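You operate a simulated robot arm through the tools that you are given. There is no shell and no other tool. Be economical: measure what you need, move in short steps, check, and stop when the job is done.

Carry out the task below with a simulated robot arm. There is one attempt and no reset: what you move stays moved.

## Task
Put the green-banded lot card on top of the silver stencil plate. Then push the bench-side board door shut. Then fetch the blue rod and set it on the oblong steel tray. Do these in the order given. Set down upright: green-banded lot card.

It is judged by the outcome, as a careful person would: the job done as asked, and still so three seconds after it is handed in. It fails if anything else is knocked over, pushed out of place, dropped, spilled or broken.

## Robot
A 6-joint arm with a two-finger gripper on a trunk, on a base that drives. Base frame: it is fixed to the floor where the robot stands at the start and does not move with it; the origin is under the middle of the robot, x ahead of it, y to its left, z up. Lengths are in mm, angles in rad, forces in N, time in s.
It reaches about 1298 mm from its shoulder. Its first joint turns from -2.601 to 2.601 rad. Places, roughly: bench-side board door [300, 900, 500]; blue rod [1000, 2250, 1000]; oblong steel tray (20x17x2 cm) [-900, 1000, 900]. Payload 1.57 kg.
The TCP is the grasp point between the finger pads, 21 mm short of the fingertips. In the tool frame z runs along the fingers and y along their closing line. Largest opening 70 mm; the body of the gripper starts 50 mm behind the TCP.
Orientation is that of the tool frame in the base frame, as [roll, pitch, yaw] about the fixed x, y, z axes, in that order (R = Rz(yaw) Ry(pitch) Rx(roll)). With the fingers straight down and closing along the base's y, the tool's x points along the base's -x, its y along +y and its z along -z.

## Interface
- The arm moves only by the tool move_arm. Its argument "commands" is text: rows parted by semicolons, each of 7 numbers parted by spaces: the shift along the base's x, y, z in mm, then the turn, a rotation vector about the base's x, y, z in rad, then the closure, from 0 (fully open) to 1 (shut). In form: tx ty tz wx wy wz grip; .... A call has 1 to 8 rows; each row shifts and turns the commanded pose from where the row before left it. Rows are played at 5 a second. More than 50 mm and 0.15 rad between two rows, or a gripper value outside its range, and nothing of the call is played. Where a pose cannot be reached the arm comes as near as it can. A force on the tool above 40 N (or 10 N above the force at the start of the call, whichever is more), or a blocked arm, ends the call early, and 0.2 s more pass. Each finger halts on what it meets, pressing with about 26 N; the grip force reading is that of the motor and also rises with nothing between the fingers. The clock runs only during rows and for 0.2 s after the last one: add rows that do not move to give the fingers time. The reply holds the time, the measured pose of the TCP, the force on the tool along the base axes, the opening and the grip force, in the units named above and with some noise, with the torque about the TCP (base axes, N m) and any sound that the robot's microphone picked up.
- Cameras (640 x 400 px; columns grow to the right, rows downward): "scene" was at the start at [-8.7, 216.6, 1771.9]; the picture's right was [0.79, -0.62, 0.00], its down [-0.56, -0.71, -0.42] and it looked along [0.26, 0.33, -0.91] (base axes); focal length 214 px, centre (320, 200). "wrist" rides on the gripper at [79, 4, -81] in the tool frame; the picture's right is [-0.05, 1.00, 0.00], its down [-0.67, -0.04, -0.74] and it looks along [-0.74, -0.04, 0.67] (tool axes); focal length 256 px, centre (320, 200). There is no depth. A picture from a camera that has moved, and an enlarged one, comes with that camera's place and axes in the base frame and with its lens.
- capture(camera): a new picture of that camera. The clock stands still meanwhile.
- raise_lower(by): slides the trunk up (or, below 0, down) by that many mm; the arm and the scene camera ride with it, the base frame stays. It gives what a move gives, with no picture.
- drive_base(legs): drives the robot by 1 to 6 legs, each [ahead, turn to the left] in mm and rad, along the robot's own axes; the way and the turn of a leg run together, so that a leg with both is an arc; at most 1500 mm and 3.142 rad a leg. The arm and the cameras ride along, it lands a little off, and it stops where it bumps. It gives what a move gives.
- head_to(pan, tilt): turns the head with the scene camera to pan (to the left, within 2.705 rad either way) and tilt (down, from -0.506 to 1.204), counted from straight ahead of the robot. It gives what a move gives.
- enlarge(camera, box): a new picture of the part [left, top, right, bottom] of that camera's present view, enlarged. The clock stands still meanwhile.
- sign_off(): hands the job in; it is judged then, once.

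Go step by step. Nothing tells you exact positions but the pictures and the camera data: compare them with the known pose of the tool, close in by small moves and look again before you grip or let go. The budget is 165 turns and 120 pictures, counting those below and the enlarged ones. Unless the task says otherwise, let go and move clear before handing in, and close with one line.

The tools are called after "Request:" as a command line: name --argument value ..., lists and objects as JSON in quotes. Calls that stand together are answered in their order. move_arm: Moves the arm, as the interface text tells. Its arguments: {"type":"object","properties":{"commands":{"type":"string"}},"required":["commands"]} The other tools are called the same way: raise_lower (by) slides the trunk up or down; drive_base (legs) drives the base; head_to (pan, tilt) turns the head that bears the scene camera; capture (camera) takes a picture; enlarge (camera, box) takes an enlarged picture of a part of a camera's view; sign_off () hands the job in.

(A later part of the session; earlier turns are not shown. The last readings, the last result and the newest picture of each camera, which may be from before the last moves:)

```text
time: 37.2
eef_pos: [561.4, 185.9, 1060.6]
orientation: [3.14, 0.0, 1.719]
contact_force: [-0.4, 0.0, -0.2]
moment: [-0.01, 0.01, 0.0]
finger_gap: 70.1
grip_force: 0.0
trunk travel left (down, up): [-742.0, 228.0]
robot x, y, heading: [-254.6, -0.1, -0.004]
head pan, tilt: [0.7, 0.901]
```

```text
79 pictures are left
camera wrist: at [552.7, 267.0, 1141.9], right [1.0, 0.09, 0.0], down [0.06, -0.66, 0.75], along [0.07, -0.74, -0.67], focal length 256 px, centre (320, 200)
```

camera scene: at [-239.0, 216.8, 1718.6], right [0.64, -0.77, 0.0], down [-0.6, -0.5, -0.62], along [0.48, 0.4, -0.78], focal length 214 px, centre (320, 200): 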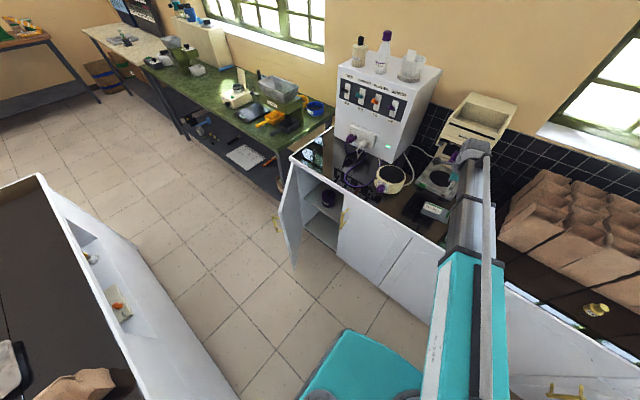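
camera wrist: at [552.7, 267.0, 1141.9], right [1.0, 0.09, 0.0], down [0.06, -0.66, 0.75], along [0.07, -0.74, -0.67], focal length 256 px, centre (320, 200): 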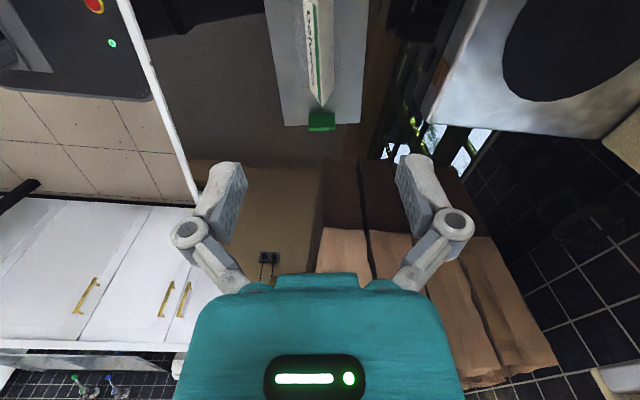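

Card is upright on the plate. Now I'll zoom on the door.

Request:
enlarge --camera "scene" --box '[240, 120, 400, 280]'

```text
2.50 times, centred on (320, 200) of scene
camera zoom: at [-239.0, 216.8, 1718.6], right [0.64, -0.77, 0.0], down [-0.6, -0.5, -0.62], along [0.48, 0.4, -0.78], focal length 536 px, centre (320, 200)
```

zoom: 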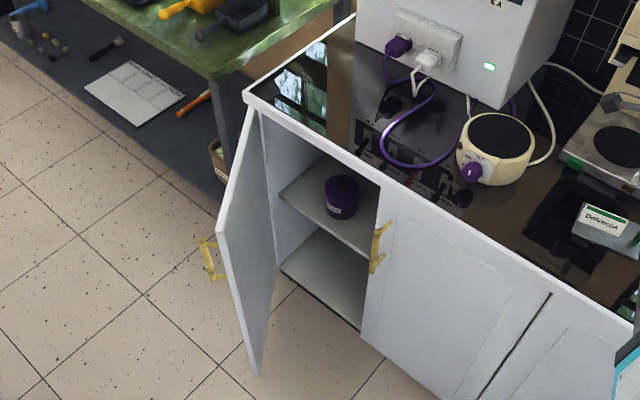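

The door is hinged at about (420, 948), its free edge at about (105, 765), open about 60°, top about z 840; its outer face points +y. I'll carry the arm high over to the outer side at (148, 860) with closed fingers.

Request:
move_arm --commands "-24 40 0 0 0 0.025 1;-24 40 0 0 0 0.025 1;-24 40 0 0 0 0.025 1;-24 40 0 0 0 0.025 1;-24 40 0 0 0 0.025 1;-24 40 0 0 0 0.025 1;-24 40 0 0 0 0.025 1;-24 40 0 0 0 0.025 1"

Request:
move_arm --commands "-24 40 0 0 0 0.025 1;-24 40 0 0 0 0.025 1;-24 40 0 0 0 0.025 1;-24 40 0 0 0 0.025 1;-24 40 0 0 0 0.025 1;-24 40 0 0 0 0.025 1;-24 40 0 0 0 0.02 1;-24 40 0 0 0 0 1"

Request:
capture --camera "scene"

Request:
capture --camera "wrist"

```text
time: 39.0
eef_pos: [369.7, 507.7, 1061.8]
orientation: [-3.14, 0.0, 1.919]
contact_force: [-0.3, -0.6, 0.3]
moment: [-0.02, -0.02, -0.02]
finger_gap: 0.1
grip_force: 26.2
trunk travel left (down, up): [-742.0, 228.0]
robot x, y, heading: [-251.9, -1.8, -0.006]
head pan, tilt: [0.7, 0.901]
```

```text
time: 40.8
eef_pos: [178.0, 832.0, 1059.8]
orientation: [-3.141, 0.0, 2.088]
contact_force: [0.0, 0.0, -0.1]
moment: [-0.02, 0.02, 0.0]
finger_gap: 0.1
grip_force: 25.8
trunk travel left (down, up): [-742.0, 228.0]
robot x, y, heading: [-252.1, 0.5, -0.003]
head pan, tilt: [0.7, 0.901]
```

```text
77 pictures are left
camera scene: at [-239.4, 217.4, 1718.5], right [0.64, -0.77, 0.0], down [-0.6, -0.5, -0.62], along [0.48, 0.4, -0.78], focal length 214 px, centre (320, 200)
```

scene: 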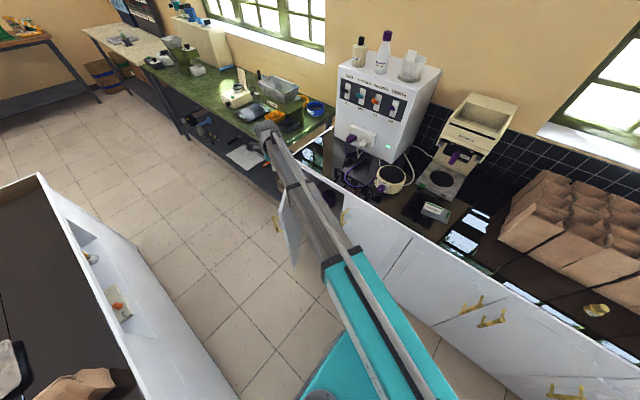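

```text
76 pictures are left
camera wrist: at [141.3, 902.2, 1141.7], right [0.89, 0.45, 0.0], down [0.3, -0.6, 0.75], along [0.33, -0.67, -0.67], focal length 256 px, centre (320, 200)
```

wrist: 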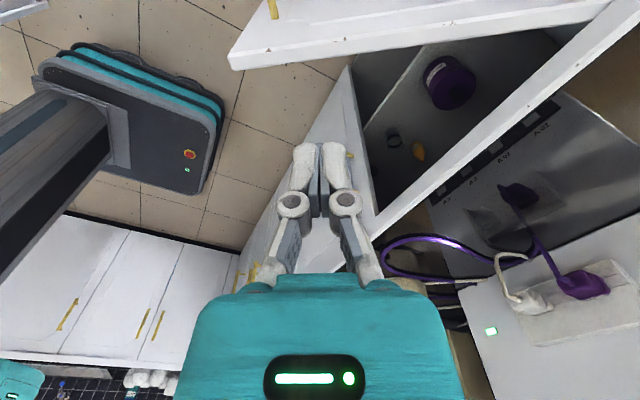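

I'm nearly above the door; I'll back off outward to about (138, 885), then lower part-way.

Request:
move_arm --commands "-13 18 0 0 0 0 1;-13 18 0 0 0 0 1;-14 17 0 0 0 0 1;0 0 0 0 0 0 1"

Request:
raise_lower --by -160

Request:
capture --camera "wrist"

Request:
capture --camera "scene"

```text
time: 41.8
eef_pos: [136.9, 882.7, 1061.4]
orientation: [3.14, 0.001, 2.089]
contact_force: [-0.1, -0.5, 0.3]
moment: [-0.01, 0.03, -0.02]
finger_gap: 0.0
grip_force: 26.2
trunk travel left (down, up): [-742.0, 228.0]
robot x, y, heading: [-251.9, 0.1, -0.006]
head pan, tilt: [0.7, 0.901]
```

```text
time: 43.6
eef_pos: [137.7, 882.5, 901.5]
orientation: [3.14, 0.0, 2.087]
contact_force: [0.6, -0.6, 0.5]
moment: [0.0, 0.05, -0.04]
finger_gap: 0.0
grip_force: 26.3
trunk travel left (down, up): [-582.0, 388.0]
robot x, y, heading: [-250.3, -0.4, -0.003]
head pan, tilt: [0.7, 0.901]
```

```text
75 pictures are left
camera wrist: at [100.2, 953.9, 982.1], right [0.89, 0.45, 0.0], down [0.3, -0.6, 0.75], along [0.33, -0.67, -0.67], focal length 256 px, centre (320, 200)
```

wrist: 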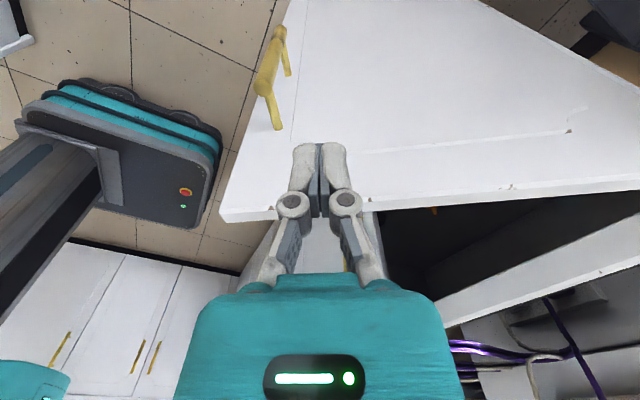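

```text
74 pictures are left
camera scene: at [-239.3, 216.9, 1558.7], right [0.64, -0.77, 0.0], down [-0.6, -0.5, -0.62], along [0.48, 0.4, -0.78], focal length 214 px, centre (320, 200)
```

scene: 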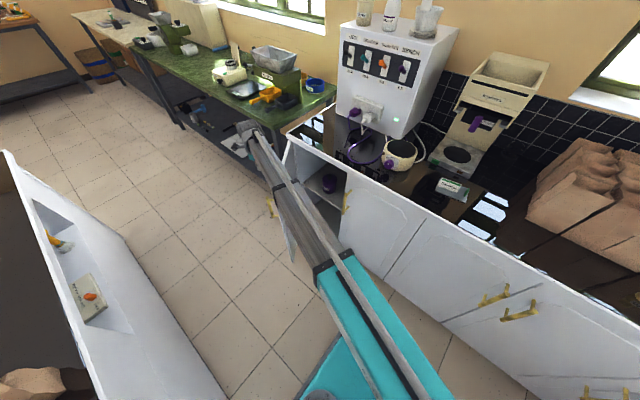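

Clear view of the outer face: handle about 50 mm from the free edge, my fingers about 105 mm in. I'll lower 115 mm and begin the push along the door's arc.

Request:
raise_lower --by -115

Request:
capture --camera "wrist"

```text
time: 45.1
eef_pos: [137.1, 882.6, 786.4]
orientation: [3.141, 0.0, 2.087]
contact_force: [0.7, -0.3, -0.2]
moment: [-0.04, 0.02, 0.0]
finger_gap: 0.2
grip_force: 26.3
trunk travel left (down, up): [-467.0, 503.0]
robot x, y, heading: [-253.1, -1.7, -0.005]
head pan, tilt: [0.7, 0.901]
```

```text
73 pictures are left
camera wrist: at [100.2, 953.9, 867.0], right [0.89, 0.45, 0.0], down [0.3, -0.6, 0.75], along [0.33, -0.67, -0.67], focal length 256 px, centre (320, 200)
```

wrist: 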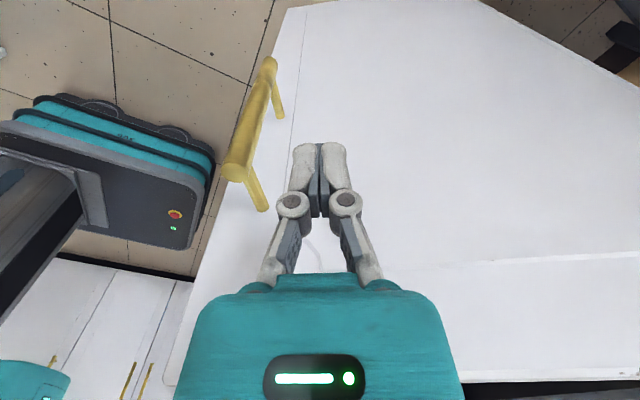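

Request:
move_arm --commands "11.2 -16.8 0 0 0 0 1;11.2 -16.8 0 0 0 0 1;11.2 -16.8 0 0 0 0 1;11.2 -16.8 0 0 0 0 1;13.7 -14.5 0 0 0 0.07 1;11.2 -14.9 0 0 0 0.07 1;12.3 -14.1 0 0 0 0.07 1;13.3 -13.3 0 0 0 0.07 1"

Request:
capture --camera "wrist"

```text
time: 46.9
eef_pos: [232.6, 757.9, 786.4]
orientation: [3.141, 0.0, 2.368]
contact_force: [0.1, -0.4, 0.9]
moment: [-0.01, -0.01, 0.0]
finger_gap: 0.3
grip_force: 25.7
trunk travel left (down, up): [-467.0, 503.0]
robot x, y, heading: [-253.4, -1.6, -0.007]
head pan, tilt: [0.7, 0.901]
```

```text
72 pictures are left
camera wrist: at [177.6, 817.2, 866.9], right [0.74, 0.68, 0.0], down [0.45, -0.49, 0.75], along [0.51, -0.55, -0.67], focal length 256 px, centre (320, 200)
```

wrist: 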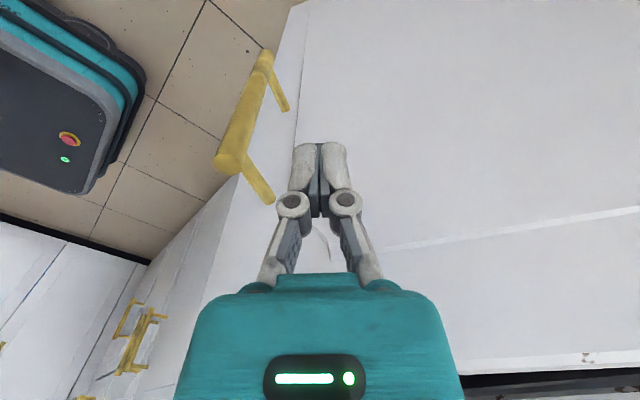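

Request:
enlarge --camera "scene" --box '[220, 80, 420, 320]'

```text
1.67 times, centred on (320, 200) of scene
camera zoom: at [-239.4, 217.1, 1443.6], right [0.64, -0.77, 0.0], down [-0.6, -0.5, -0.62], along [0.48, 0.4, -0.78], focal length 358 px, centre (320, 200)
```

zoom: 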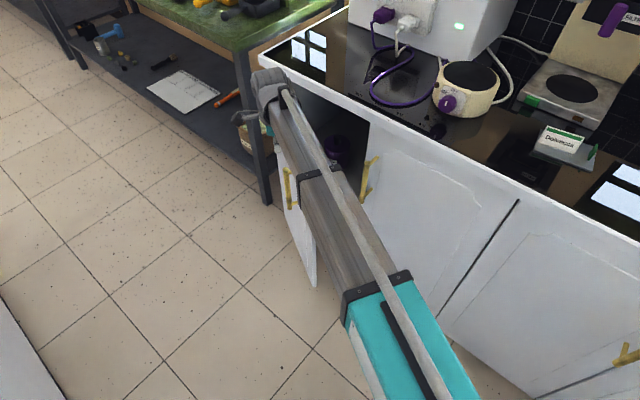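

The door is swinging along ahead of the fingers. Continue the arc to about 10° from shut.

Request:
move_arm --commands "14.1 -12.3 0 0 0 0.07 1;15 -11.2 0 0 0 0.07 1;15.6 -10.1 0 0 0 0.07 1;16.4 -9.1 0 0 0 0.07 1;17.1 -7.9 0 0 0 0.07 1;17.4 -6.7 0 0 0 0.07 1;17.9 -5.4 0 0 0 0.07 1;13.6 -3.3 0 0 0 0.06 1"

Request:
capture --camera "wrist"

Request:
enlarge --camera "scene" --box '[220, 80, 420, 320]'

```text
time: 48.7
eef_pos: [353.8, 693.0, 786.6]
orientation: [3.141, -0.001, 2.919]
contact_force: [-20.3, -4.0, -7.7]
moment: [0.31, -1.53, -0.07]
finger_gap: 0.0
grip_force: 25.9
trunk travel left (down, up): [-467.0, 503.0]
robot x, y, heading: [-250.9, -1.6, -0.001]
head pan, tilt: [0.7, 0.901]
```

```text
70 pictures are left
camera wrist: at [278.1, 714.5, 867.3], right [0.27, 0.96, 0.0], down [0.64, -0.18, 0.74], along [0.72, -0.2, -0.67], focal length 256 px, centre (320, 200)
```

wrist: 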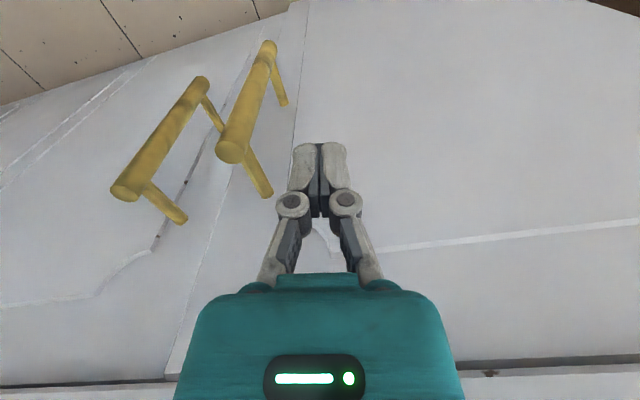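

```text
1.67 times, centred on (320, 200) of scene
camera zoom: at [-240.7, 217.2, 1443.4], right [0.64, -0.77, 0.0], down [-0.6, -0.5, -0.62], along [0.48, 0.4, -0.78], focal length 358 px, centre (320, 200)
```

zoom: 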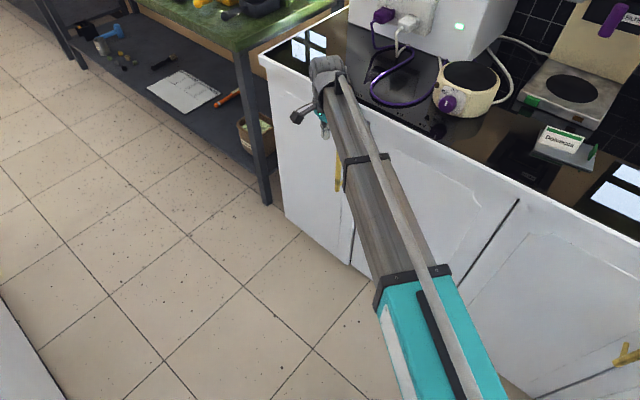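

Something resists about 76 mm above the TCP (likely the gripper body at the counter lip). I'll zoom in to see whether the door is flush.

Request:
enlarge --camera "wrist" --box '[100, 200, 300, 400]'

Request:
enlarge --camera "scene" --box '[290, 100, 390, 220]'

```text
2.00 times, centred on (200, 300) of wrist
camera zoom: at [278.1, 714.5, 867.3], right [0.27, 0.96, 0.0], down [0.64, -0.18, 0.74], along [0.72, -0.2, -0.67], focal length 512 px, centre (560, 0)
```

zoom: 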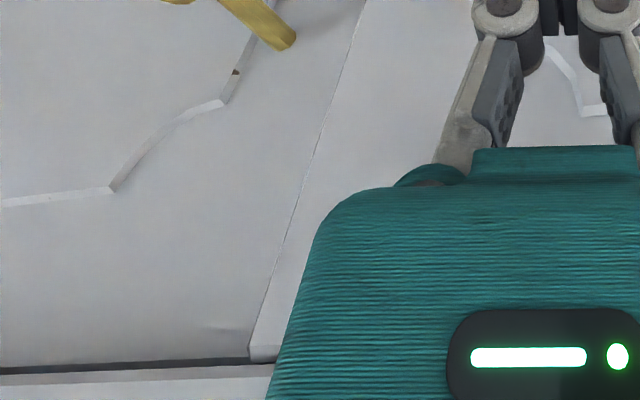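

```text
3.33 times, centred on (340, 160) of scene
camera zoom: at [-240.7, 217.2, 1443.4], right [0.64, -0.77, 0.0], down [-0.6, -0.5, -0.62], along [0.48, 0.4, -0.78], focal length 715 px, centre (253, 333)
```

zoom: 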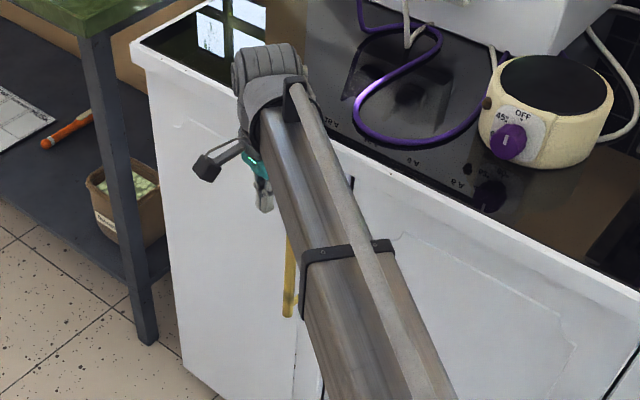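

The door looks within a centimetre or so of shut, but the gripper body meets the counter lip. I'll back off, tilt the fingers forward and finish the push with the fingertips.

Request:
move_arm --commands "-30 0 0 0 0 0.07 1;-30 0 0 0 0 0.07 1;-30 0 0 0 0 0.07 1;0 0 0 0 -0.14 0 1;0 0 0 0 -0.14 0 1;0 0 0 0 -0.14 0 1;0 0 0 0 -0.14 0 1;0 0 0 0 -0.14 0 1"

Request:
capture --camera "wrist"

```text
time: 50.5
eef_pos: [269.9, 691.7, 830.2]
orientation: [3.128, 0.702, 3.123]
contact_force: [0.4, -0.1, -0.1]
moment: [0.0, 0.04, -0.01]
finger_gap: 0.2
grip_force: 25.3
out of reach, approached as far as the arm can: row 5, 6, 7, 8
trunk travel left (down, up): [-467.0, 503.0]
robot x, y, heading: [-252.4, 1.0, -0.002]
head pan, tilt: [0.7, 0.901]
```

```text
66 pictures are left
camera wrist: at [155.7, 698.0, 840.6], right [0.05, 1.0, 0.04], down [0.03, -0.05, 1.0], along [1.0, -0.05, -0.03], focal length 256 px, centre (320, 200)
```

wrist: 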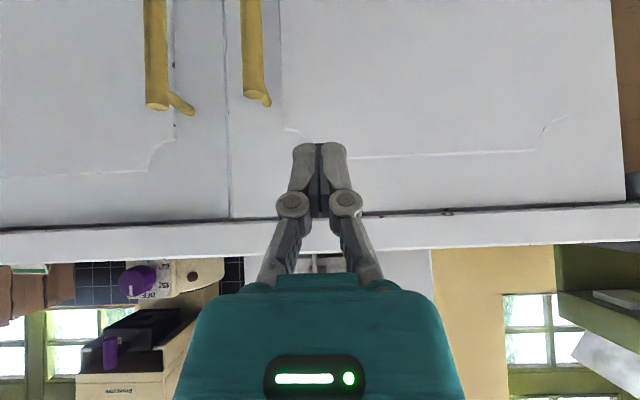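

Request:
raise_lower --by -65

Request:
move_arm --commands "20 0 0 0 0 0 1;20 0 0 0 0 0 1;20 0 0 0 0 0 1;20 0 0 0 0 0 1;10 0 0 0 0 0 1;8 0 0 0 0 0 1;8 0 0 0 0 0 1;8 0 0 0 0 0 1"

Request:
capture --camera "wrist"

```text
time: 51.5
eef_pos: [270.6, 692.1, 764.6]
orientation: [3.129, 0.698, 3.121]
contact_force: [0.1, -0.7, 0.2]
moment: [0.01, 0.01, -0.03]
finger_gap: 0.0
grip_force: 26.1
trunk travel left (down, up): [-402.0, 568.0]
robot x, y, heading: [-251.4, -2.8, -0.006]
head pan, tilt: [0.7, 0.901]
```

```text
time: 53.3
eef_pos: [383.6, 693.3, 764.1]
orientation: [3.13, 0.698, 3.123]
contact_force: [0.6, -0.6, -1.1]
moment: [0.01, -0.01, 0.04]
finger_gap: 0.2
grip_force: 25.9
trunk travel left (down, up): [-402.0, 568.0]
robot x, y, heading: [-254.0, -1.0, -0.002]
head pan, tilt: [0.7, 0.901]
```

```text
65 pictures are left
camera wrist: at [269.3, 698.4, 775.6], right [0.05, 1.0, 0.04], down [0.03, -0.05, 1.0], along [1.0, -0.05, -0.03], focal length 256 px, centre (320, 200)
```

wrist: 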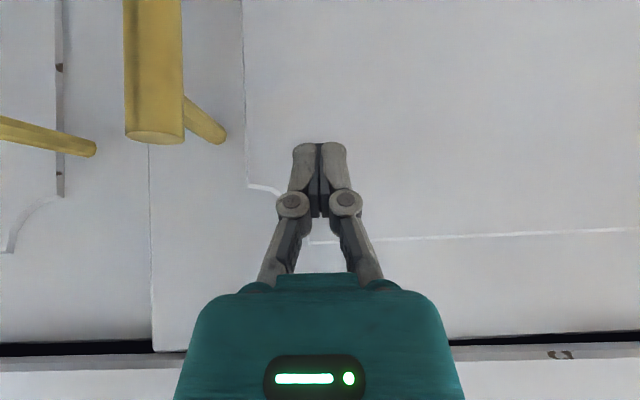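

No contact yet; continue pushing.

Request:
move_arm --commands "8 0 0 0 0 0 1;8 0 0 0 0 0 1;8 0 0 0 0 0 1;8 0 0 0 0 0 1;8 0 0 0 0 0 1;6 0 0 0 0 0 1"

Request:
capture --camera "wrist"

```text
time: 54.2
eef_pos: [399.8, 690.9, 763.9]
orientation: [3.131, 0.689, 3.123]
contact_force: [-9.1, -0.6, 2.6]
moment: [0.02, 0.07, -0.03]
finger_gap: 6.4
grip_force: 28.3
trunk travel left (down, up): [-402.0, 568.0]
robot x, y, heading: [-252.3, -0.9, -0.004]
head pan, tilt: [0.7, 0.901]
stopped in row 4: the force on the tool passed its limit at 48 N (the readings are from after the stop); the commanded pose is now the measured one
```

```text
64 pictures are left
camera wrist: at [285.8, 696.9, 776.2], right [0.05, 1.0, 0.04], down [0.04, -0.05, 1.0], along [1.0, -0.05, -0.04], focal length 256 px, centre (320, 200)
```

wrist: 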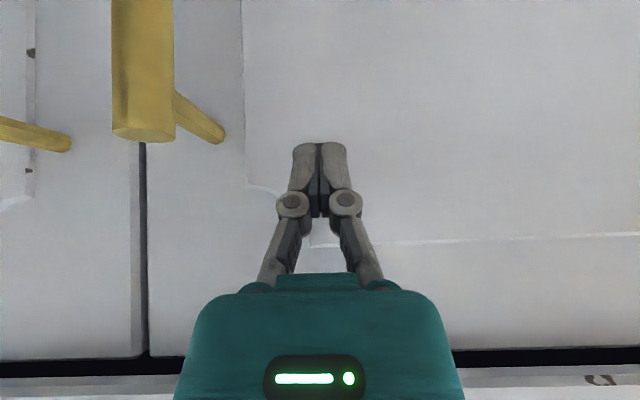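

The door hit its stop and now sits flush with its neighbour. Back off and verify.

Request:
move_arm --commands "-20 0 0 0 0 0 1;-30 0 0 0 0 0 1;-40 0 0 0 0 0 1;-40 0 0 0 0 0 1;0 0 0 0 0 0 1"

Request:
capture --camera "wrist"

Request:
enlarge --camera "scene" --box '[220, 80, 420, 320]'

```text
time: 55.4
eef_pos: [271.5, 689.8, 763.8]
orientation: [3.131, 0.69, 3.124]
contact_force: [-0.2, 0.3, 1.2]
moment: [-0.03, -0.01, 0.0]
finger_gap: 0.1
grip_force: 28.8
trunk travel left (down, up): [-402.0, 568.0]
robot x, y, heading: [-251.8, -0.7, -0.009]
head pan, tilt: [0.7, 0.901]
```

```text
63 pictures are left
camera wrist: at [157.5, 695.9, 775.6], right [0.05, 1.0, 0.04], down [0.04, -0.05, 1.0], along [1.0, -0.05, -0.04], focal length 256 px, centre (320, 200)
```

wrist: 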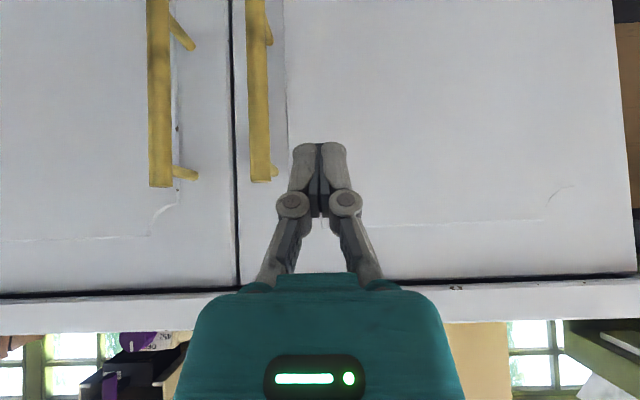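

```text
1.67 times, centred on (320, 200) of scene
camera zoom: at [-239.5, 216.9, 1378.6], right [0.64, -0.77, 0.0], down [-0.6, -0.5, -0.62], along [0.48, 0.4, -0.78], focal length 358 px, centre (320, 200)
```

zoom: 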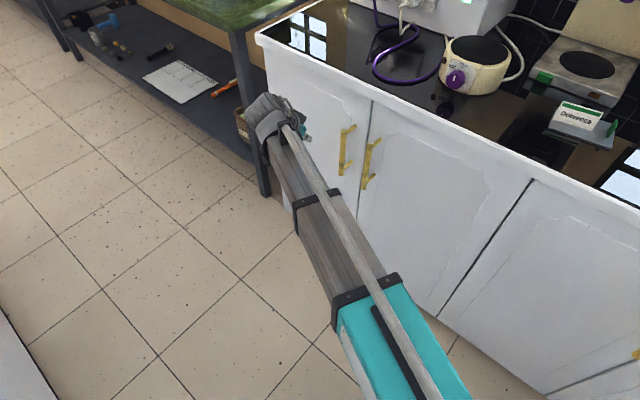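

Door is shut. I'll raise the trunk, straighten the tool, and look toward the blue rod.

Request:
raise_lower --by 420

Request:
move_arm --commands "0 0 0 0 0.14 0 1;0 0 0 0 0.14 0 1;0 0 0 0 0.14 0 1;0 0 0 0 0.14 0 1;0 0 0 0 0.13 0 1;0 0 0 0 0 0 0.5;0 0 0 0 0 0 0;0 0 0 0 0 0 0"

Request:
head_to --pan 1.05 --tilt 0.35

Request:
capture --camera "scene"

Request:
enlarge --camera "scene" --box '[260, 120, 420, 280]'

```text
refused: 420 is not a number from -400 to 400
```

```text
time: 57.2
eef_pos: [271.4, 691.3, 721.0]
orientation: [3.139, -0.002, 3.128]
contact_force: [0.5, 0.1, -0.5]
moment: [-0.01, 0.0, -0.03]
finger_gap: 69.3
grip_force: 0.2
out of reach, approached as far as the arm can: row 1, 2, 3, 4
trunk travel left (down, up): [-402.0, 568.0]
robot x, y, heading: [-253.0, -0.9, -0.008]
head pan, tilt: [0.7, 0.901]
```

```text
time: 58.1
eef_pos: [270.5, 690.9, 721.9]
orientation: [3.14, -0.003, 3.126]
contact_force: [0.5, -0.5, -0.3]
moment: [-0.01, -0.03, -0.01]
finger_gap: 70.0
grip_force: 0.1
trunk travel left (down, up): [-402.0, 568.0]
robot x, y, heading: [-253.2, -3.7, -0.003]
head pan, tilt: [1.051, 0.351]
```

```text
61 pictures are left
camera scene: at [-250.7, 249.1, 1426.1], right [0.86, -0.5, 0.0], down [-0.17, -0.3, -0.94], along [0.47, 0.81, -0.34], focal length 214 px, centre (320, 200)
```

scene: 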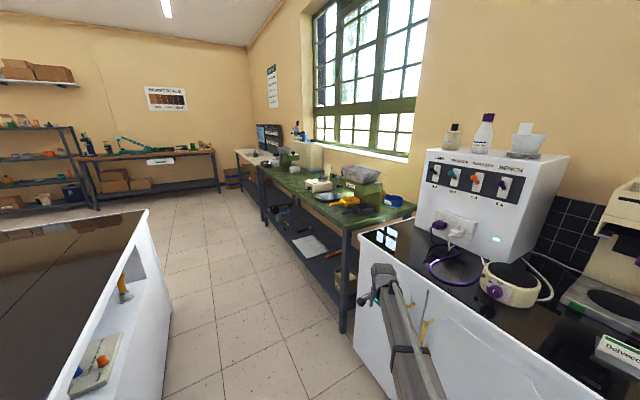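

```text
2.50 times, centred on (340, 200) of scene
camera zoom: at [-250.7, 249.1, 1426.1], right [0.86, -0.5, 0.0], down [-0.17, -0.3, -0.94], along [0.47, 0.81, -0.34], focal length 536 px, centre (270, 200)
```

zoom: 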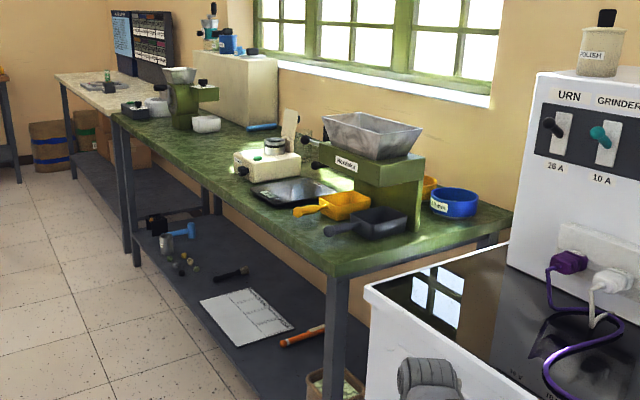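

The blue rod lies on the green bench near the cream box, roughly (900, 2300). I'll raise the trunk fully clear and bring the arm ahead before turning the base.

Request:
raise_lower --by 400

Request:
raise_lower --by 130

Request:
move_arm --commands "15 -45 0 0 0 -0.06 0;15 -45 0 0 0 -0.06 0;15 -45 0 0 0 -0.06 0;15 -45 0 0 0 -0.06 0;15 -45 0 0 0 -0.06 0;15 -45 0 0 0 -0.06 0;15 -45 0 0 0 -0.06 0;15 -45 0 0 0 -0.06 0"

Request:
move_arm --commands "12 -45 0 0 0 -0.06 0;12 -45 0 0 0 -0.06 0;12 -45 0 0 0 -0.06 0;10 -45 0 0 0 -0.06 0;8 -45 0 0 0 -0.06 0;0 -40 0 0 0 -0.06 0;0 -30 0 0 0 -0.06 0;0 0 0 0 0 -0.06 0"

```text
time: 62.0
eef_pos: [270.7, 690.2, 1120.8]
orientation: [3.14, -0.002, 3.126]
contact_force: [0.1, 0.3, -0.3]
moment: [-0.03, 0.02, 0.01]
finger_gap: 69.9
grip_force: 0.1
trunk travel left (down, up): [-802.0, 168.0]
robot x, y, heading: [-252.0, -1.3, -0.001]
head pan, tilt: [1.051, 0.351]
```

```text
time: 63.5
eef_pos: [271.3, 692.1, 1250.0]
orientation: [3.14, -0.002, 3.127]
contact_force: [0.3, 0.0, -0.4]
moment: [0.03, 0.0, -0.01]
finger_gap: 70.1
grip_force: 0.0
trunk travel left (down, up): [-932.0, 38.0]
robot x, y, heading: [-250.5, 1.6, -0.004]
head pan, tilt: [1.051, 0.351]
```

```text
time: 65.3
eef_pos: [393.2, 329.9, 1251.7]
orientation: [3.139, -0.003, 2.648]
contact_force: [0.8, -0.3, 0.1]
moment: [-0.01, 0.01, 0.0]
finger_gap: 69.9
grip_force: 0.1
trunk travel left (down, up): [-932.0, 38.0]
robot x, y, heading: [-256.7, -3.5, -0.006]
head pan, tilt: [1.051, 0.351]
```

```text
time: 67.2
eef_pos: [445.0, 37.1, 1251.5]
orientation: [3.141, -0.002, 2.167]
contact_force: [-0.4, -0.1, 0.3]
moment: [0.01, -0.02, 0.0]
finger_gap: 69.8
grip_force: 0.1
trunk travel left (down, up): [-932.0, 38.0]
robot x, y, heading: [-251.7, -1.1, -0.001]
head pan, tilt: [1.051, 0.351]
```

Request:
drive_base --legs '[[0, 1.482]]'

Request:
head_to --pan 0 --tilt 0.6

Request:
capture --camera "scene"

```text
time: 72.9
eef_pos: [-227.9, 700.0, 1250.8]
orientation: [3.139, -0.002, -2.638]
contact_force: [0.2, 0.1, 0.8]
moment: [-0.03, 0.0, 0.0]
finger_gap: 70.0
grip_force: 0.0
trunk travel left (down, up): [-932.0, 38.0]
robot x, y, heading: [-216.5, -1.8, 1.471]
head pan, tilt: [1.051, 0.351]
```

```text
time: 74.2
eef_pos: [-226.7, 699.0, 1251.1]
orientation: [3.138, -0.001, -2.638]
contact_force: [0.1, -0.3, 0.1]
moment: [0.02, -0.06, 0.01]
finger_gap: 70.1
grip_force: 0.0
trunk travel left (down, up): [-932.0, 38.0]
robot x, y, heading: [-220.5, -3.1, 1.466]
head pan, tilt: [0.0, 0.6]
```

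```text
59 pictures are left
camera scene: at [-382.3, 58.5, 1933.4], right [0.99, -0.1, 0.0], down [-0.06, -0.56, -0.83], along [0.08, 0.82, -0.56], focal length 214 px, centre (320, 200)
```

scene: 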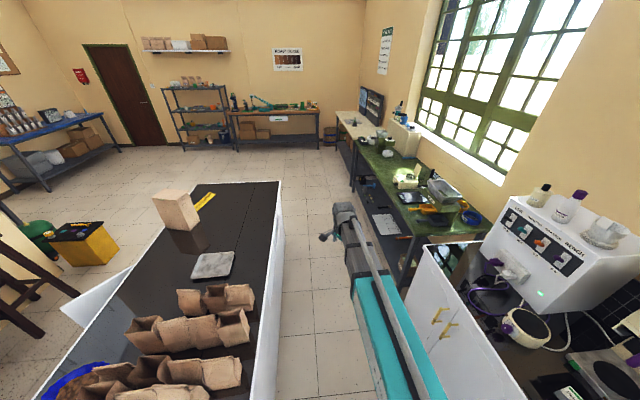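

Corridor is about x −530 to 410. Driving forward along it to y≈2130.

Request:
drive_base --legs '[[1300, 0], [830, 0.08]]'

Request:
head_to --pan -1.2 --tilt 0.7

Request:
capture --camera "scene"

```text
time: 87.0
eef_pos: [-68.2, 2789.0, 1251.1]
orientation: [3.14, -0.003, -2.572]
contact_force: [-0.5, 0.2, 1.2]
moment: [-0.06, 0.0, -0.02]
finger_gap: 70.1
grip_force: 0.1
trunk travel left (down, up): [-932.0, 38.0]
robot x, y, heading: [-9.3, 2085.6, 1.538]
head pan, tilt: [0.0, 0.6]
```

```text
time: 88.4
eef_pos: [-68.6, 2788.8, 1250.3]
orientation: [3.141, -0.002, -2.573]
contact_force: [0.2, 0.0, 0.1]
moment: [-0.01, -0.02, -0.04]
finger_gap: 69.9
grip_force: 0.1
trunk travel left (down, up): [-932.0, 38.0]
robot x, y, heading: [-15.9, 2085.0, 1.54]
head pan, tilt: [-1.201, 0.7]
```

```text
58 pictures are left
camera scene: at [-104.1, 2078.1, 1924.8], right [0.33, -0.94, 0.0], down [-0.61, -0.21, -0.77], along [0.72, 0.25, -0.64], focal length 214 px, centre (320, 200)
```

scene: 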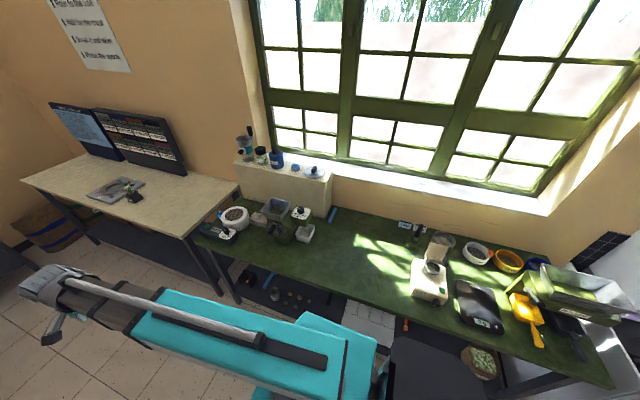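

Request:
enlarge --camera "scene" --box '[220, 150, 380, 270]'

```text
3.33 times, centred on (300, 210) of scene
camera zoom: at [-104.1, 2078.1, 1924.8], right [0.33, -0.94, 0.0], down [-0.61, -0.21, -0.77], along [0.72, 0.25, -0.64], focal length 715 px, centre (387, 167)
```

zoom: 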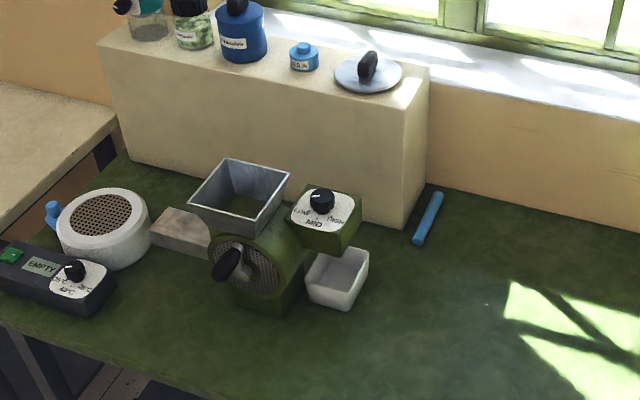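

The rod lies along x on the bench at roughly (920, 2343, 905). I'll turn the base right to face it; the arm sweeps high over the bench.

Request:
drive_base --legs '[[0, -1.3]]'

Request:
head_to --pan 0.1 --tilt 0.8

Request:
capture --camera "scene"

Request:
capture --camera "wrist"

```text
time: 93.6
eef_pos: [647.5, 2340.2, 1251.9]
orientation: [3.14, -0.002, 2.424]
contact_force: [0.4, 0.2, 0.6]
moment: [-0.01, -0.05, -0.01]
finger_gap: 69.8
grip_force: 0.0
trunk travel left (down, up): [-932.0, 38.0]
robot x, y, heading: [-14.5, 2123.3, 0.259]
head pan, tilt: [-1.201, 0.7]
```

```text
time: 95.0
eef_pos: [648.0, 2340.7, 1250.1]
orientation: [3.14, -0.001, 2.423]
contact_force: [-0.3, 0.0, 0.2]
moment: [-0.02, 0.0, 0.04]
finger_gap: 69.8
grip_force: 0.1
trunk travel left (down, up): [-932.0, 38.0]
robot x, y, heading: [-14.0, 2122.3, 0.255]
head pan, tilt: [0.099, 0.799]
```

```text
56 pictures are left
camera scene: at [-28.0, 2304.3, 1916.5], right [0.35, -0.94, 0.0], down [-0.67, -0.25, -0.7], along [0.65, 0.24, -0.72], focal length 214 px, centre (320, 200)
```

scene: 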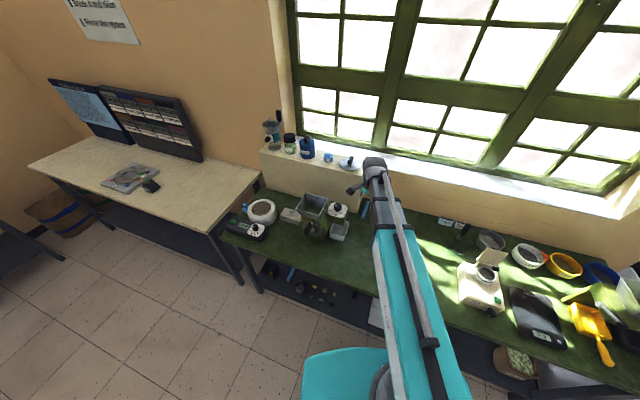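

```text
55 pictures are left
camera wrist: at [589.5, 2396.7, 1332.1], right [0.7, 0.72, 0.0], down [0.48, -0.47, 0.74], along [0.53, -0.52, -0.67], focal length 256 px, centre (320, 200)
```

wrist: 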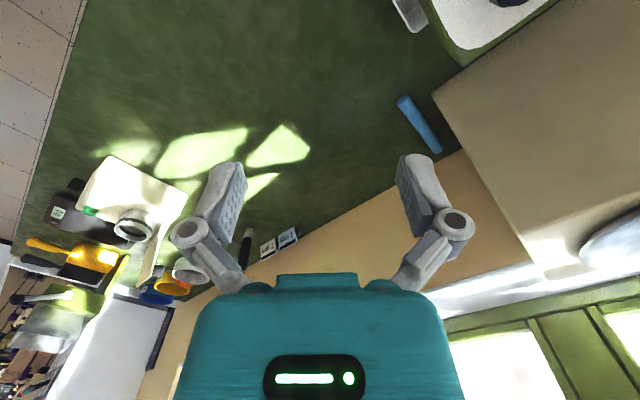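

Rod runs from about (840, 2352) to (985, 2343), close beside the cream box for x>881. I'll grip its near end around x≈868 with the tool tilted so the wrist stays in front of the box.

Request:
move_arm --commands "30 1 0 0 0 0.144 0;30 1 0 0 0 0.144 0;30 1 0 0 0 0.144 0;30 1 0 0 0 0.144 0;20 1 0 0 0 0.142 0;10 1 0 0 -0.149 0 0;10 1 0 0 -0.149 0 0;0 0 0 0 -0.149 0 0"

Request:
capture --camera "wrist"

Request:
capture --camera "scene"

```text
time: 96.8
eef_pos: [807.1, 2348.0, 1269.6]
orientation: [3.141, 0.448, -3.14]
contact_force: [0.9, 0.9, -0.2]
moment: [-0.02, 0.01, 0.0]
finger_gap: 70.1
grip_force: 0.1
out of reach, approached as far as the arm can: row 7, 8
trunk travel left (down, up): [-932.0, 38.0]
robot x, y, heading: [-16.2, 2120.3, 0.256]
head pan, tilt: [0.099, 0.799]
```

```text
54 pictures are left
camera wrist: at [698.8, 2352.4, 1308.4], right [0.05, 1.0, 0.02], down [0.28, -0.04, 0.96], along [0.96, -0.04, -0.28], focal length 256 px, centre (320, 200)
```

wrist: 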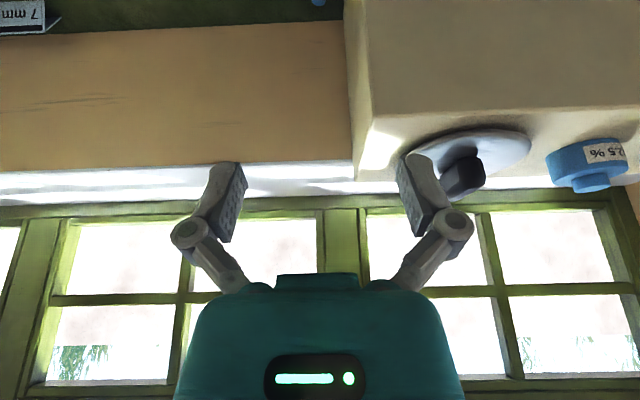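

```text
53 pictures are left
camera scene: at [-28.8, 2303.9, 1916.6], right [0.35, -0.94, 0.0], down [-0.67, -0.25, -0.7], along [0.65, 0.24, -0.72], focal length 214 px, centre (320, 200)
```

scene: 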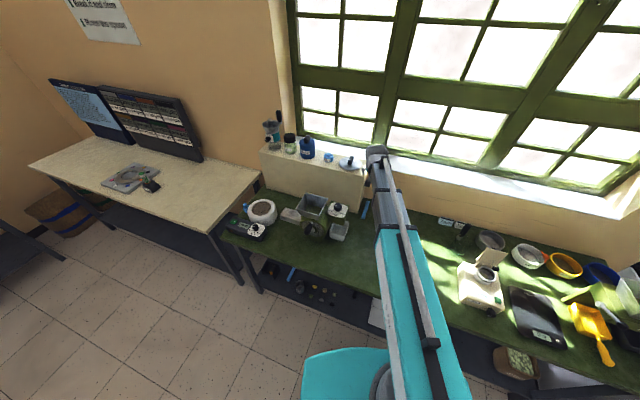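

Request:
raise_lower --by -260

Request:
capture --camera "wrist"

Request:
enlarge --camera "scene" --box '[280, 80, 440, 240]'

```text
time: 99.5
eef_pos: [806.9, 2347.2, 1009.9]
orientation: [3.14, 0.444, -3.142]
contact_force: [-0.1, -0.5, 0.1]
moment: [0.04, -0.03, 0.0]
finger_gap: 69.8
grip_force: 0.0
trunk travel left (down, up): [-672.0, 298.0]
robot x, y, heading: [-16.9, 2125.7, 0.251]
head pan, tilt: [0.099, 0.799]
```

```text
52 pictures are left
camera wrist: at [699.7, 2352.4, 1048.1], right [0.05, 1.0, 0.02], down [0.28, -0.04, 0.96], along [0.96, -0.04, -0.28], focal length 256 px, centre (320, 200)
```

wrist: 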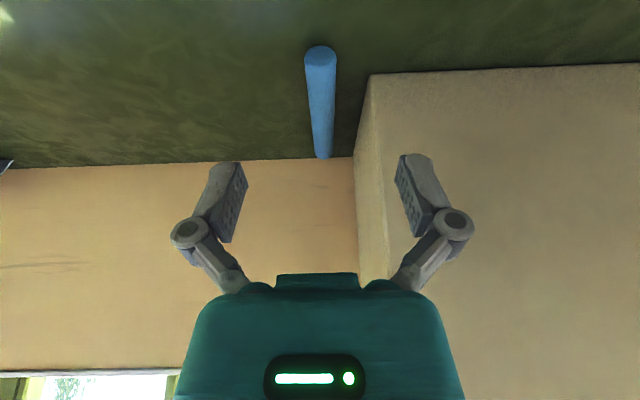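

```text
2.50 times, centred on (360, 160) of scene
camera zoom: at [-27.9, 2304.1, 1656.6], right [0.35, -0.94, 0.0], down [-0.67, -0.25, -0.7], along [0.65, 0.24, -0.72], focal length 536 px, centre (220, 300)
```

zoom: 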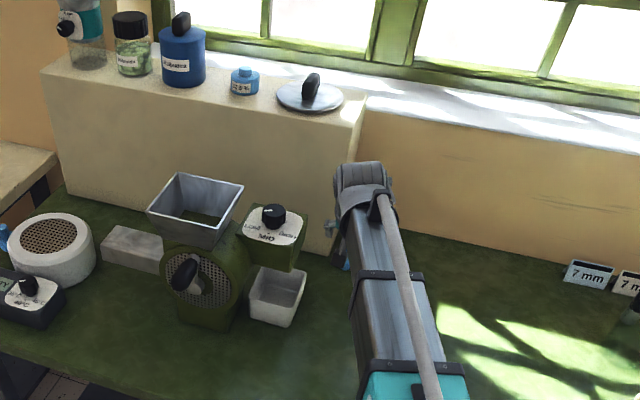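

Rod: diameter about 20, axis z≈904, y≈2348, near end x≈841; the box front is at x≈872. I'll narrow the opening, move to x≈862 and lower.

Request:
move_arm --commands "14 0 0 0 0 0 0.37;14 0.5 0 0 0 0 0.37;14 0.5 0 0 0 0 0.37;13 0 0 0 0 0 0.37;0 0 0 0 0 0 0.37"

Request:
raise_lower --by -60

Request:
capture --camera "wrist"

```text
time: 100.7
eef_pos: [862.0, 2348.4, 1008.9]
orientation: [-3.141, 0.444, -3.139]
contact_force: [-0.6, 0.1, -0.6]
moment: [-0.01, -0.01, 0.01]
finger_gap: 44.1
grip_force: 0.1
trunk travel left (down, up): [-672.0, 298.0]
robot x, y, heading: [-19.2, 2120.3, 0.256]
head pan, tilt: [0.099, 0.799]
```

```text
time: 101.7
eef_pos: [860.7, 2348.3, 949.5]
orientation: [3.14, 0.446, -3.139]
contact_force: [0.1, -0.6, -0.5]
moment: [-0.01, -0.02, 0.0]
finger_gap: 44.0
grip_force: 0.1
trunk travel left (down, up): [-612.0, 358.0]
robot x, y, heading: [-15.6, 2123.9, 0.253]
head pan, tilt: [0.099, 0.799]
```

```text
50 pictures are left
camera wrist: at [753.9, 2353.2, 988.1], right [0.05, 1.0, 0.02], down [0.28, -0.04, 0.96], along [0.96, -0.04, -0.28], focal length 256 px, centre (320, 200)
```

wrist: 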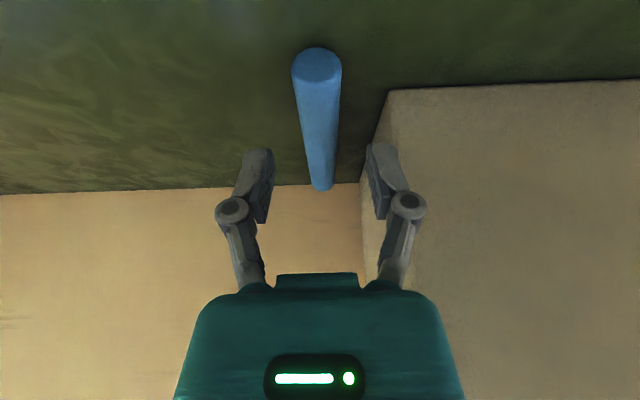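

Aligned. Lower the last 30 mm and close.

Request:
raise_lower --by -30

Request:
move_arm --commands "0 0 0 0 0 0 0.6;0 0 0 0 0 0 0.8;0 0 0 0 0 0 1;0 0 0 0 0 0 1;0 0 0 0 0 0 1"

Request:
capture --camera "wrist"

```text
time: 102.5
eef_pos: [861.2, 2349.5, 918.8]
orientation: [3.14, 0.445, -3.14]
contact_force: [-0.7, 1.0, 2.0]
moment: [0.02, -0.02, -0.01]
finger_gap: 44.2
grip_force: 0.1
trunk travel left (down, up): [-582.0, 388.0]
robot x, y, heading: [-18.4, 2123.1, 0.253]
head pan, tilt: [0.099, 0.799]
```

```text
time: 103.7
eef_pos: [861.9, 2348.4, 919.4]
orientation: [-3.141, 0.445, -3.139]
contact_force: [-0.7, 0.5, 1.4]
moment: [-0.01, -0.03, 0.01]
finger_gap: 23.4
grip_force: 25.6
trunk travel left (down, up): [-582.0, 388.0]
robot x, y, heading: [-18.9, 2125.5, 0.248]
head pan, tilt: [0.099, 0.799]
```

```text
49 pictures are left
camera wrist: at [753.9, 2353.3, 958.1], right [0.05, 1.0, 0.02], down [0.28, -0.04, 0.96], along [0.96, -0.04, -0.28], focal length 256 px, centre (320, 200)
```

wrist: 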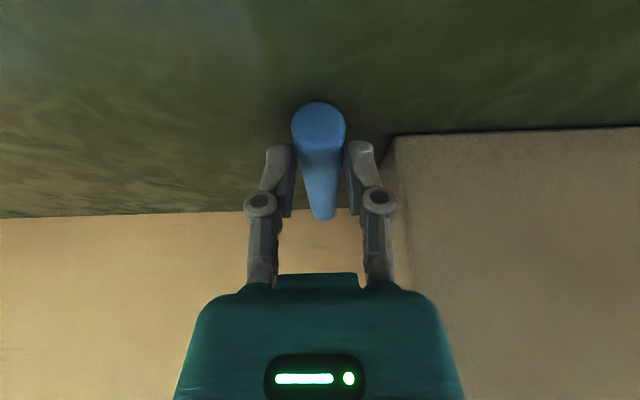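

Request:
raise_lower --by 30

Request:
capture --camera "wrist"

```text
time: 104.4
eef_pos: [861.7, 2348.5, 948.5]
orientation: [-3.14, 0.445, -3.139]
contact_force: [0.4, -0.6, -1.0]
moment: [-0.02, 0.02, 0.0]
finger_gap: 23.3
grip_force: 25.9
trunk travel left (down, up): [-612.0, 358.0]
robot x, y, heading: [-13.6, 2123.1, 0.255]
head pan, tilt: [0.099, 0.799]
```

```text
48 pictures are left
camera wrist: at [754.1, 2353.3, 987.9], right [0.05, 1.0, 0.02], down [0.28, -0.04, 0.96], along [0.96, -0.04, -0.28], focal length 256 px, centre (320, 200)
```

wrist: 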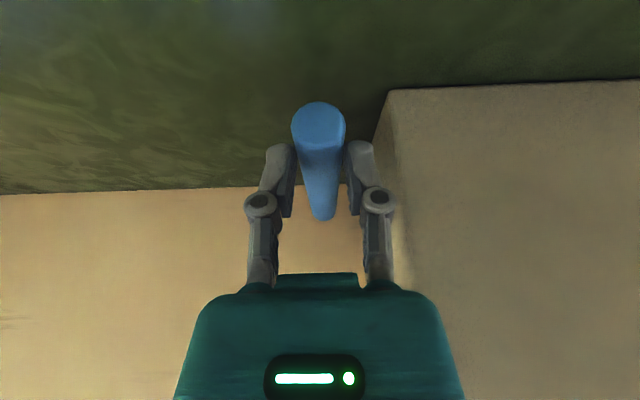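

Held level. Pull back from the wall, then raise.

Request:
move_arm --commands "-15 -3 5 0 0 0 1;-20 -3 5 0 0 0 1;-20 -3 5 0 0 0 1;-20 -3 5 0 0 0 1;-20 -3 5 0 0 0 1;0 0 0 0 0 0 1"

Request:
raise_lower --by 300

Request:
capture --camera "wrist"

```text
time: 105.8
eef_pos: [767.5, 2334.5, 949.0]
orientation: [3.141, 0.446, -3.141]
contact_force: [-0.9, -0.3, 0.4]
moment: [0.0, 0.02, 0.01]
finger_gap: 23.4
grip_force: 26.1
out of reach, approached as far as the arm can: row 1, 2, 3, 4, 5
trunk travel left (down, up): [-612.0, 358.0]
robot x, y, heading: [-13.8, 2122.0, 0.256]
head pan, tilt: [0.099, 0.799]
```

```text
time: 108.8
eef_pos: [768.3, 2335.2, 1249.3]
orientation: [3.138, 0.446, 3.14]
contact_force: [1.2, 0.5, -0.4]
moment: [0.01, 0.04, 0.0]
finger_gap: 23.4
grip_force: 26.5
trunk travel left (down, up): [-912.0, 58.0]
robot x, y, heading: [-14.4, 2122.6, 0.255]
head pan, tilt: [0.099, 0.799]
```

```text
47 pictures are left
camera wrist: at [660.6, 2338.9, 1287.9], right [0.05, 1.0, 0.02], down [0.28, -0.04, 0.96], along [0.96, -0.04, -0.28], focal length 256 px, centre (320, 200)
```

wrist: 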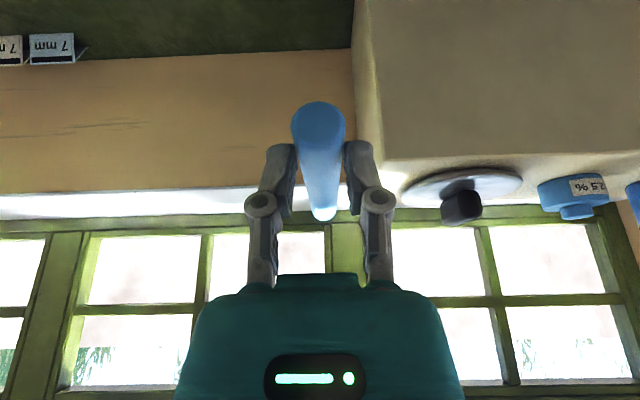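

Rod is secure. I'll back the base a little so the rod clears the box and bottles, then turn left.

Request:
drive_base --legs '[[-110, 0], [0, 1.4]]'

Request:
head_to --pan 2.5 --tilt 0.7

Request:
capture --camera "scene"

Request:
capture --camera "wrist"

```text
time: 115.2
eef_pos: [-188.9, 2902.5, 1249.8]
orientation: [3.139, 0.446, -1.75]
contact_force: [0.0, 0.0, -1.6]
moment: [-0.06, -0.02, 0.0]
finger_gap: 23.2
grip_force: 26.3
trunk travel left (down, up): [-912.0, 58.0]
robot x, y, heading: [-82.7, 2091.1, 1.642]
head pan, tilt: [0.099, 0.799]
```

```text
time: 117.4
eef_pos: [-189.5, 2902.4, 1248.5]
orientation: [3.139, 0.444, -1.751]
contact_force: [-0.8, 0.7, 0.0]
moment: [-0.08, -0.02, -0.03]
finger_gap: 23.2
grip_force: 25.9
trunk travel left (down, up): [-912.0, 58.0]
robot x, y, heading: [-76.2, 2094.5, 1.644]
head pan, tilt: [2.499, 0.7]
```

```text
46 pictures are left
camera scene: at [-292.1, 1967.7, 1904.8], right [-0.84, 0.54, 0.0], down [0.35, 0.54, -0.77], along [-0.42, -0.64, -0.64], focal length 214 px, centre (320, 200)
```

scene: 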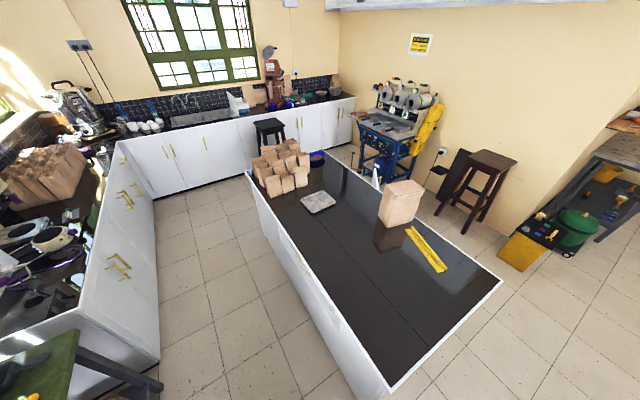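

```text
45 pictures are left
camera wrist: at [-213.5, 2798.4, 1288.0], right [-0.97, 0.23, 0.02], down [0.09, 0.27, 0.96], along [0.21, 0.94, -0.28], focal length 256 px, centre (320, 200)
```

wrist: 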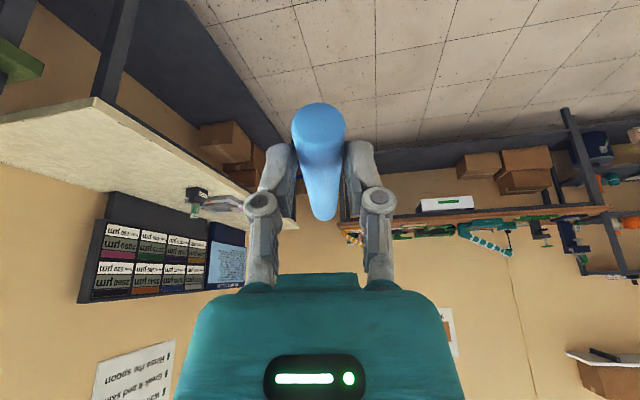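

Corridor behind is clear; the tray is around (-930, 971). Reversing to beside it.

Request:
drive_base --legs '[[-1090, 0]]'

Request:
head_to --pan 1.45 --tilt 0.8

Request:
capture --camera "scene"

```text
time: 124.3
eef_pos: [-111.4, 1803.5, 1250.2]
orientation: [3.14, 0.444, -1.754]
contact_force: [-0.4, 0.3, -0.4]
moment: [-0.03, 0.02, 0.04]
finger_gap: 23.3
grip_force: 26.1
trunk travel left (down, up): [-912.0, 58.0]
robot x, y, heading: [-6.8, 996.3, 1.634]
head pan, tilt: [2.499, 0.7]
```

```text
time: 125.6
eef_pos: [-112.0, 1804.2, 1248.5]
orientation: [3.139, 0.445, -1.754]
contact_force: [0.3, -0.4, 0.2]
moment: [-0.04, 0.0, 0.01]
finger_gap: 23.2
grip_force: 26.2
trunk travel left (down, up): [-912.0, 58.0]
robot x, y, heading: [-5.6, 997.0, 1.633]
head pan, tilt: [1.45, 0.799]
```

```text
44 pictures are left
camera scene: at [-252.7, 945.4, 1896.6], right [0.05, 1.0, 0.0], down [0.72, -0.04, -0.7], along [-0.7, 0.04, -0.72], focal length 214 px, centre (320, 200)
```

scene: 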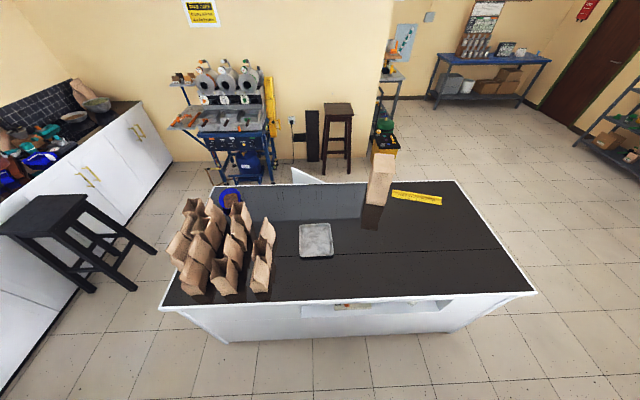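

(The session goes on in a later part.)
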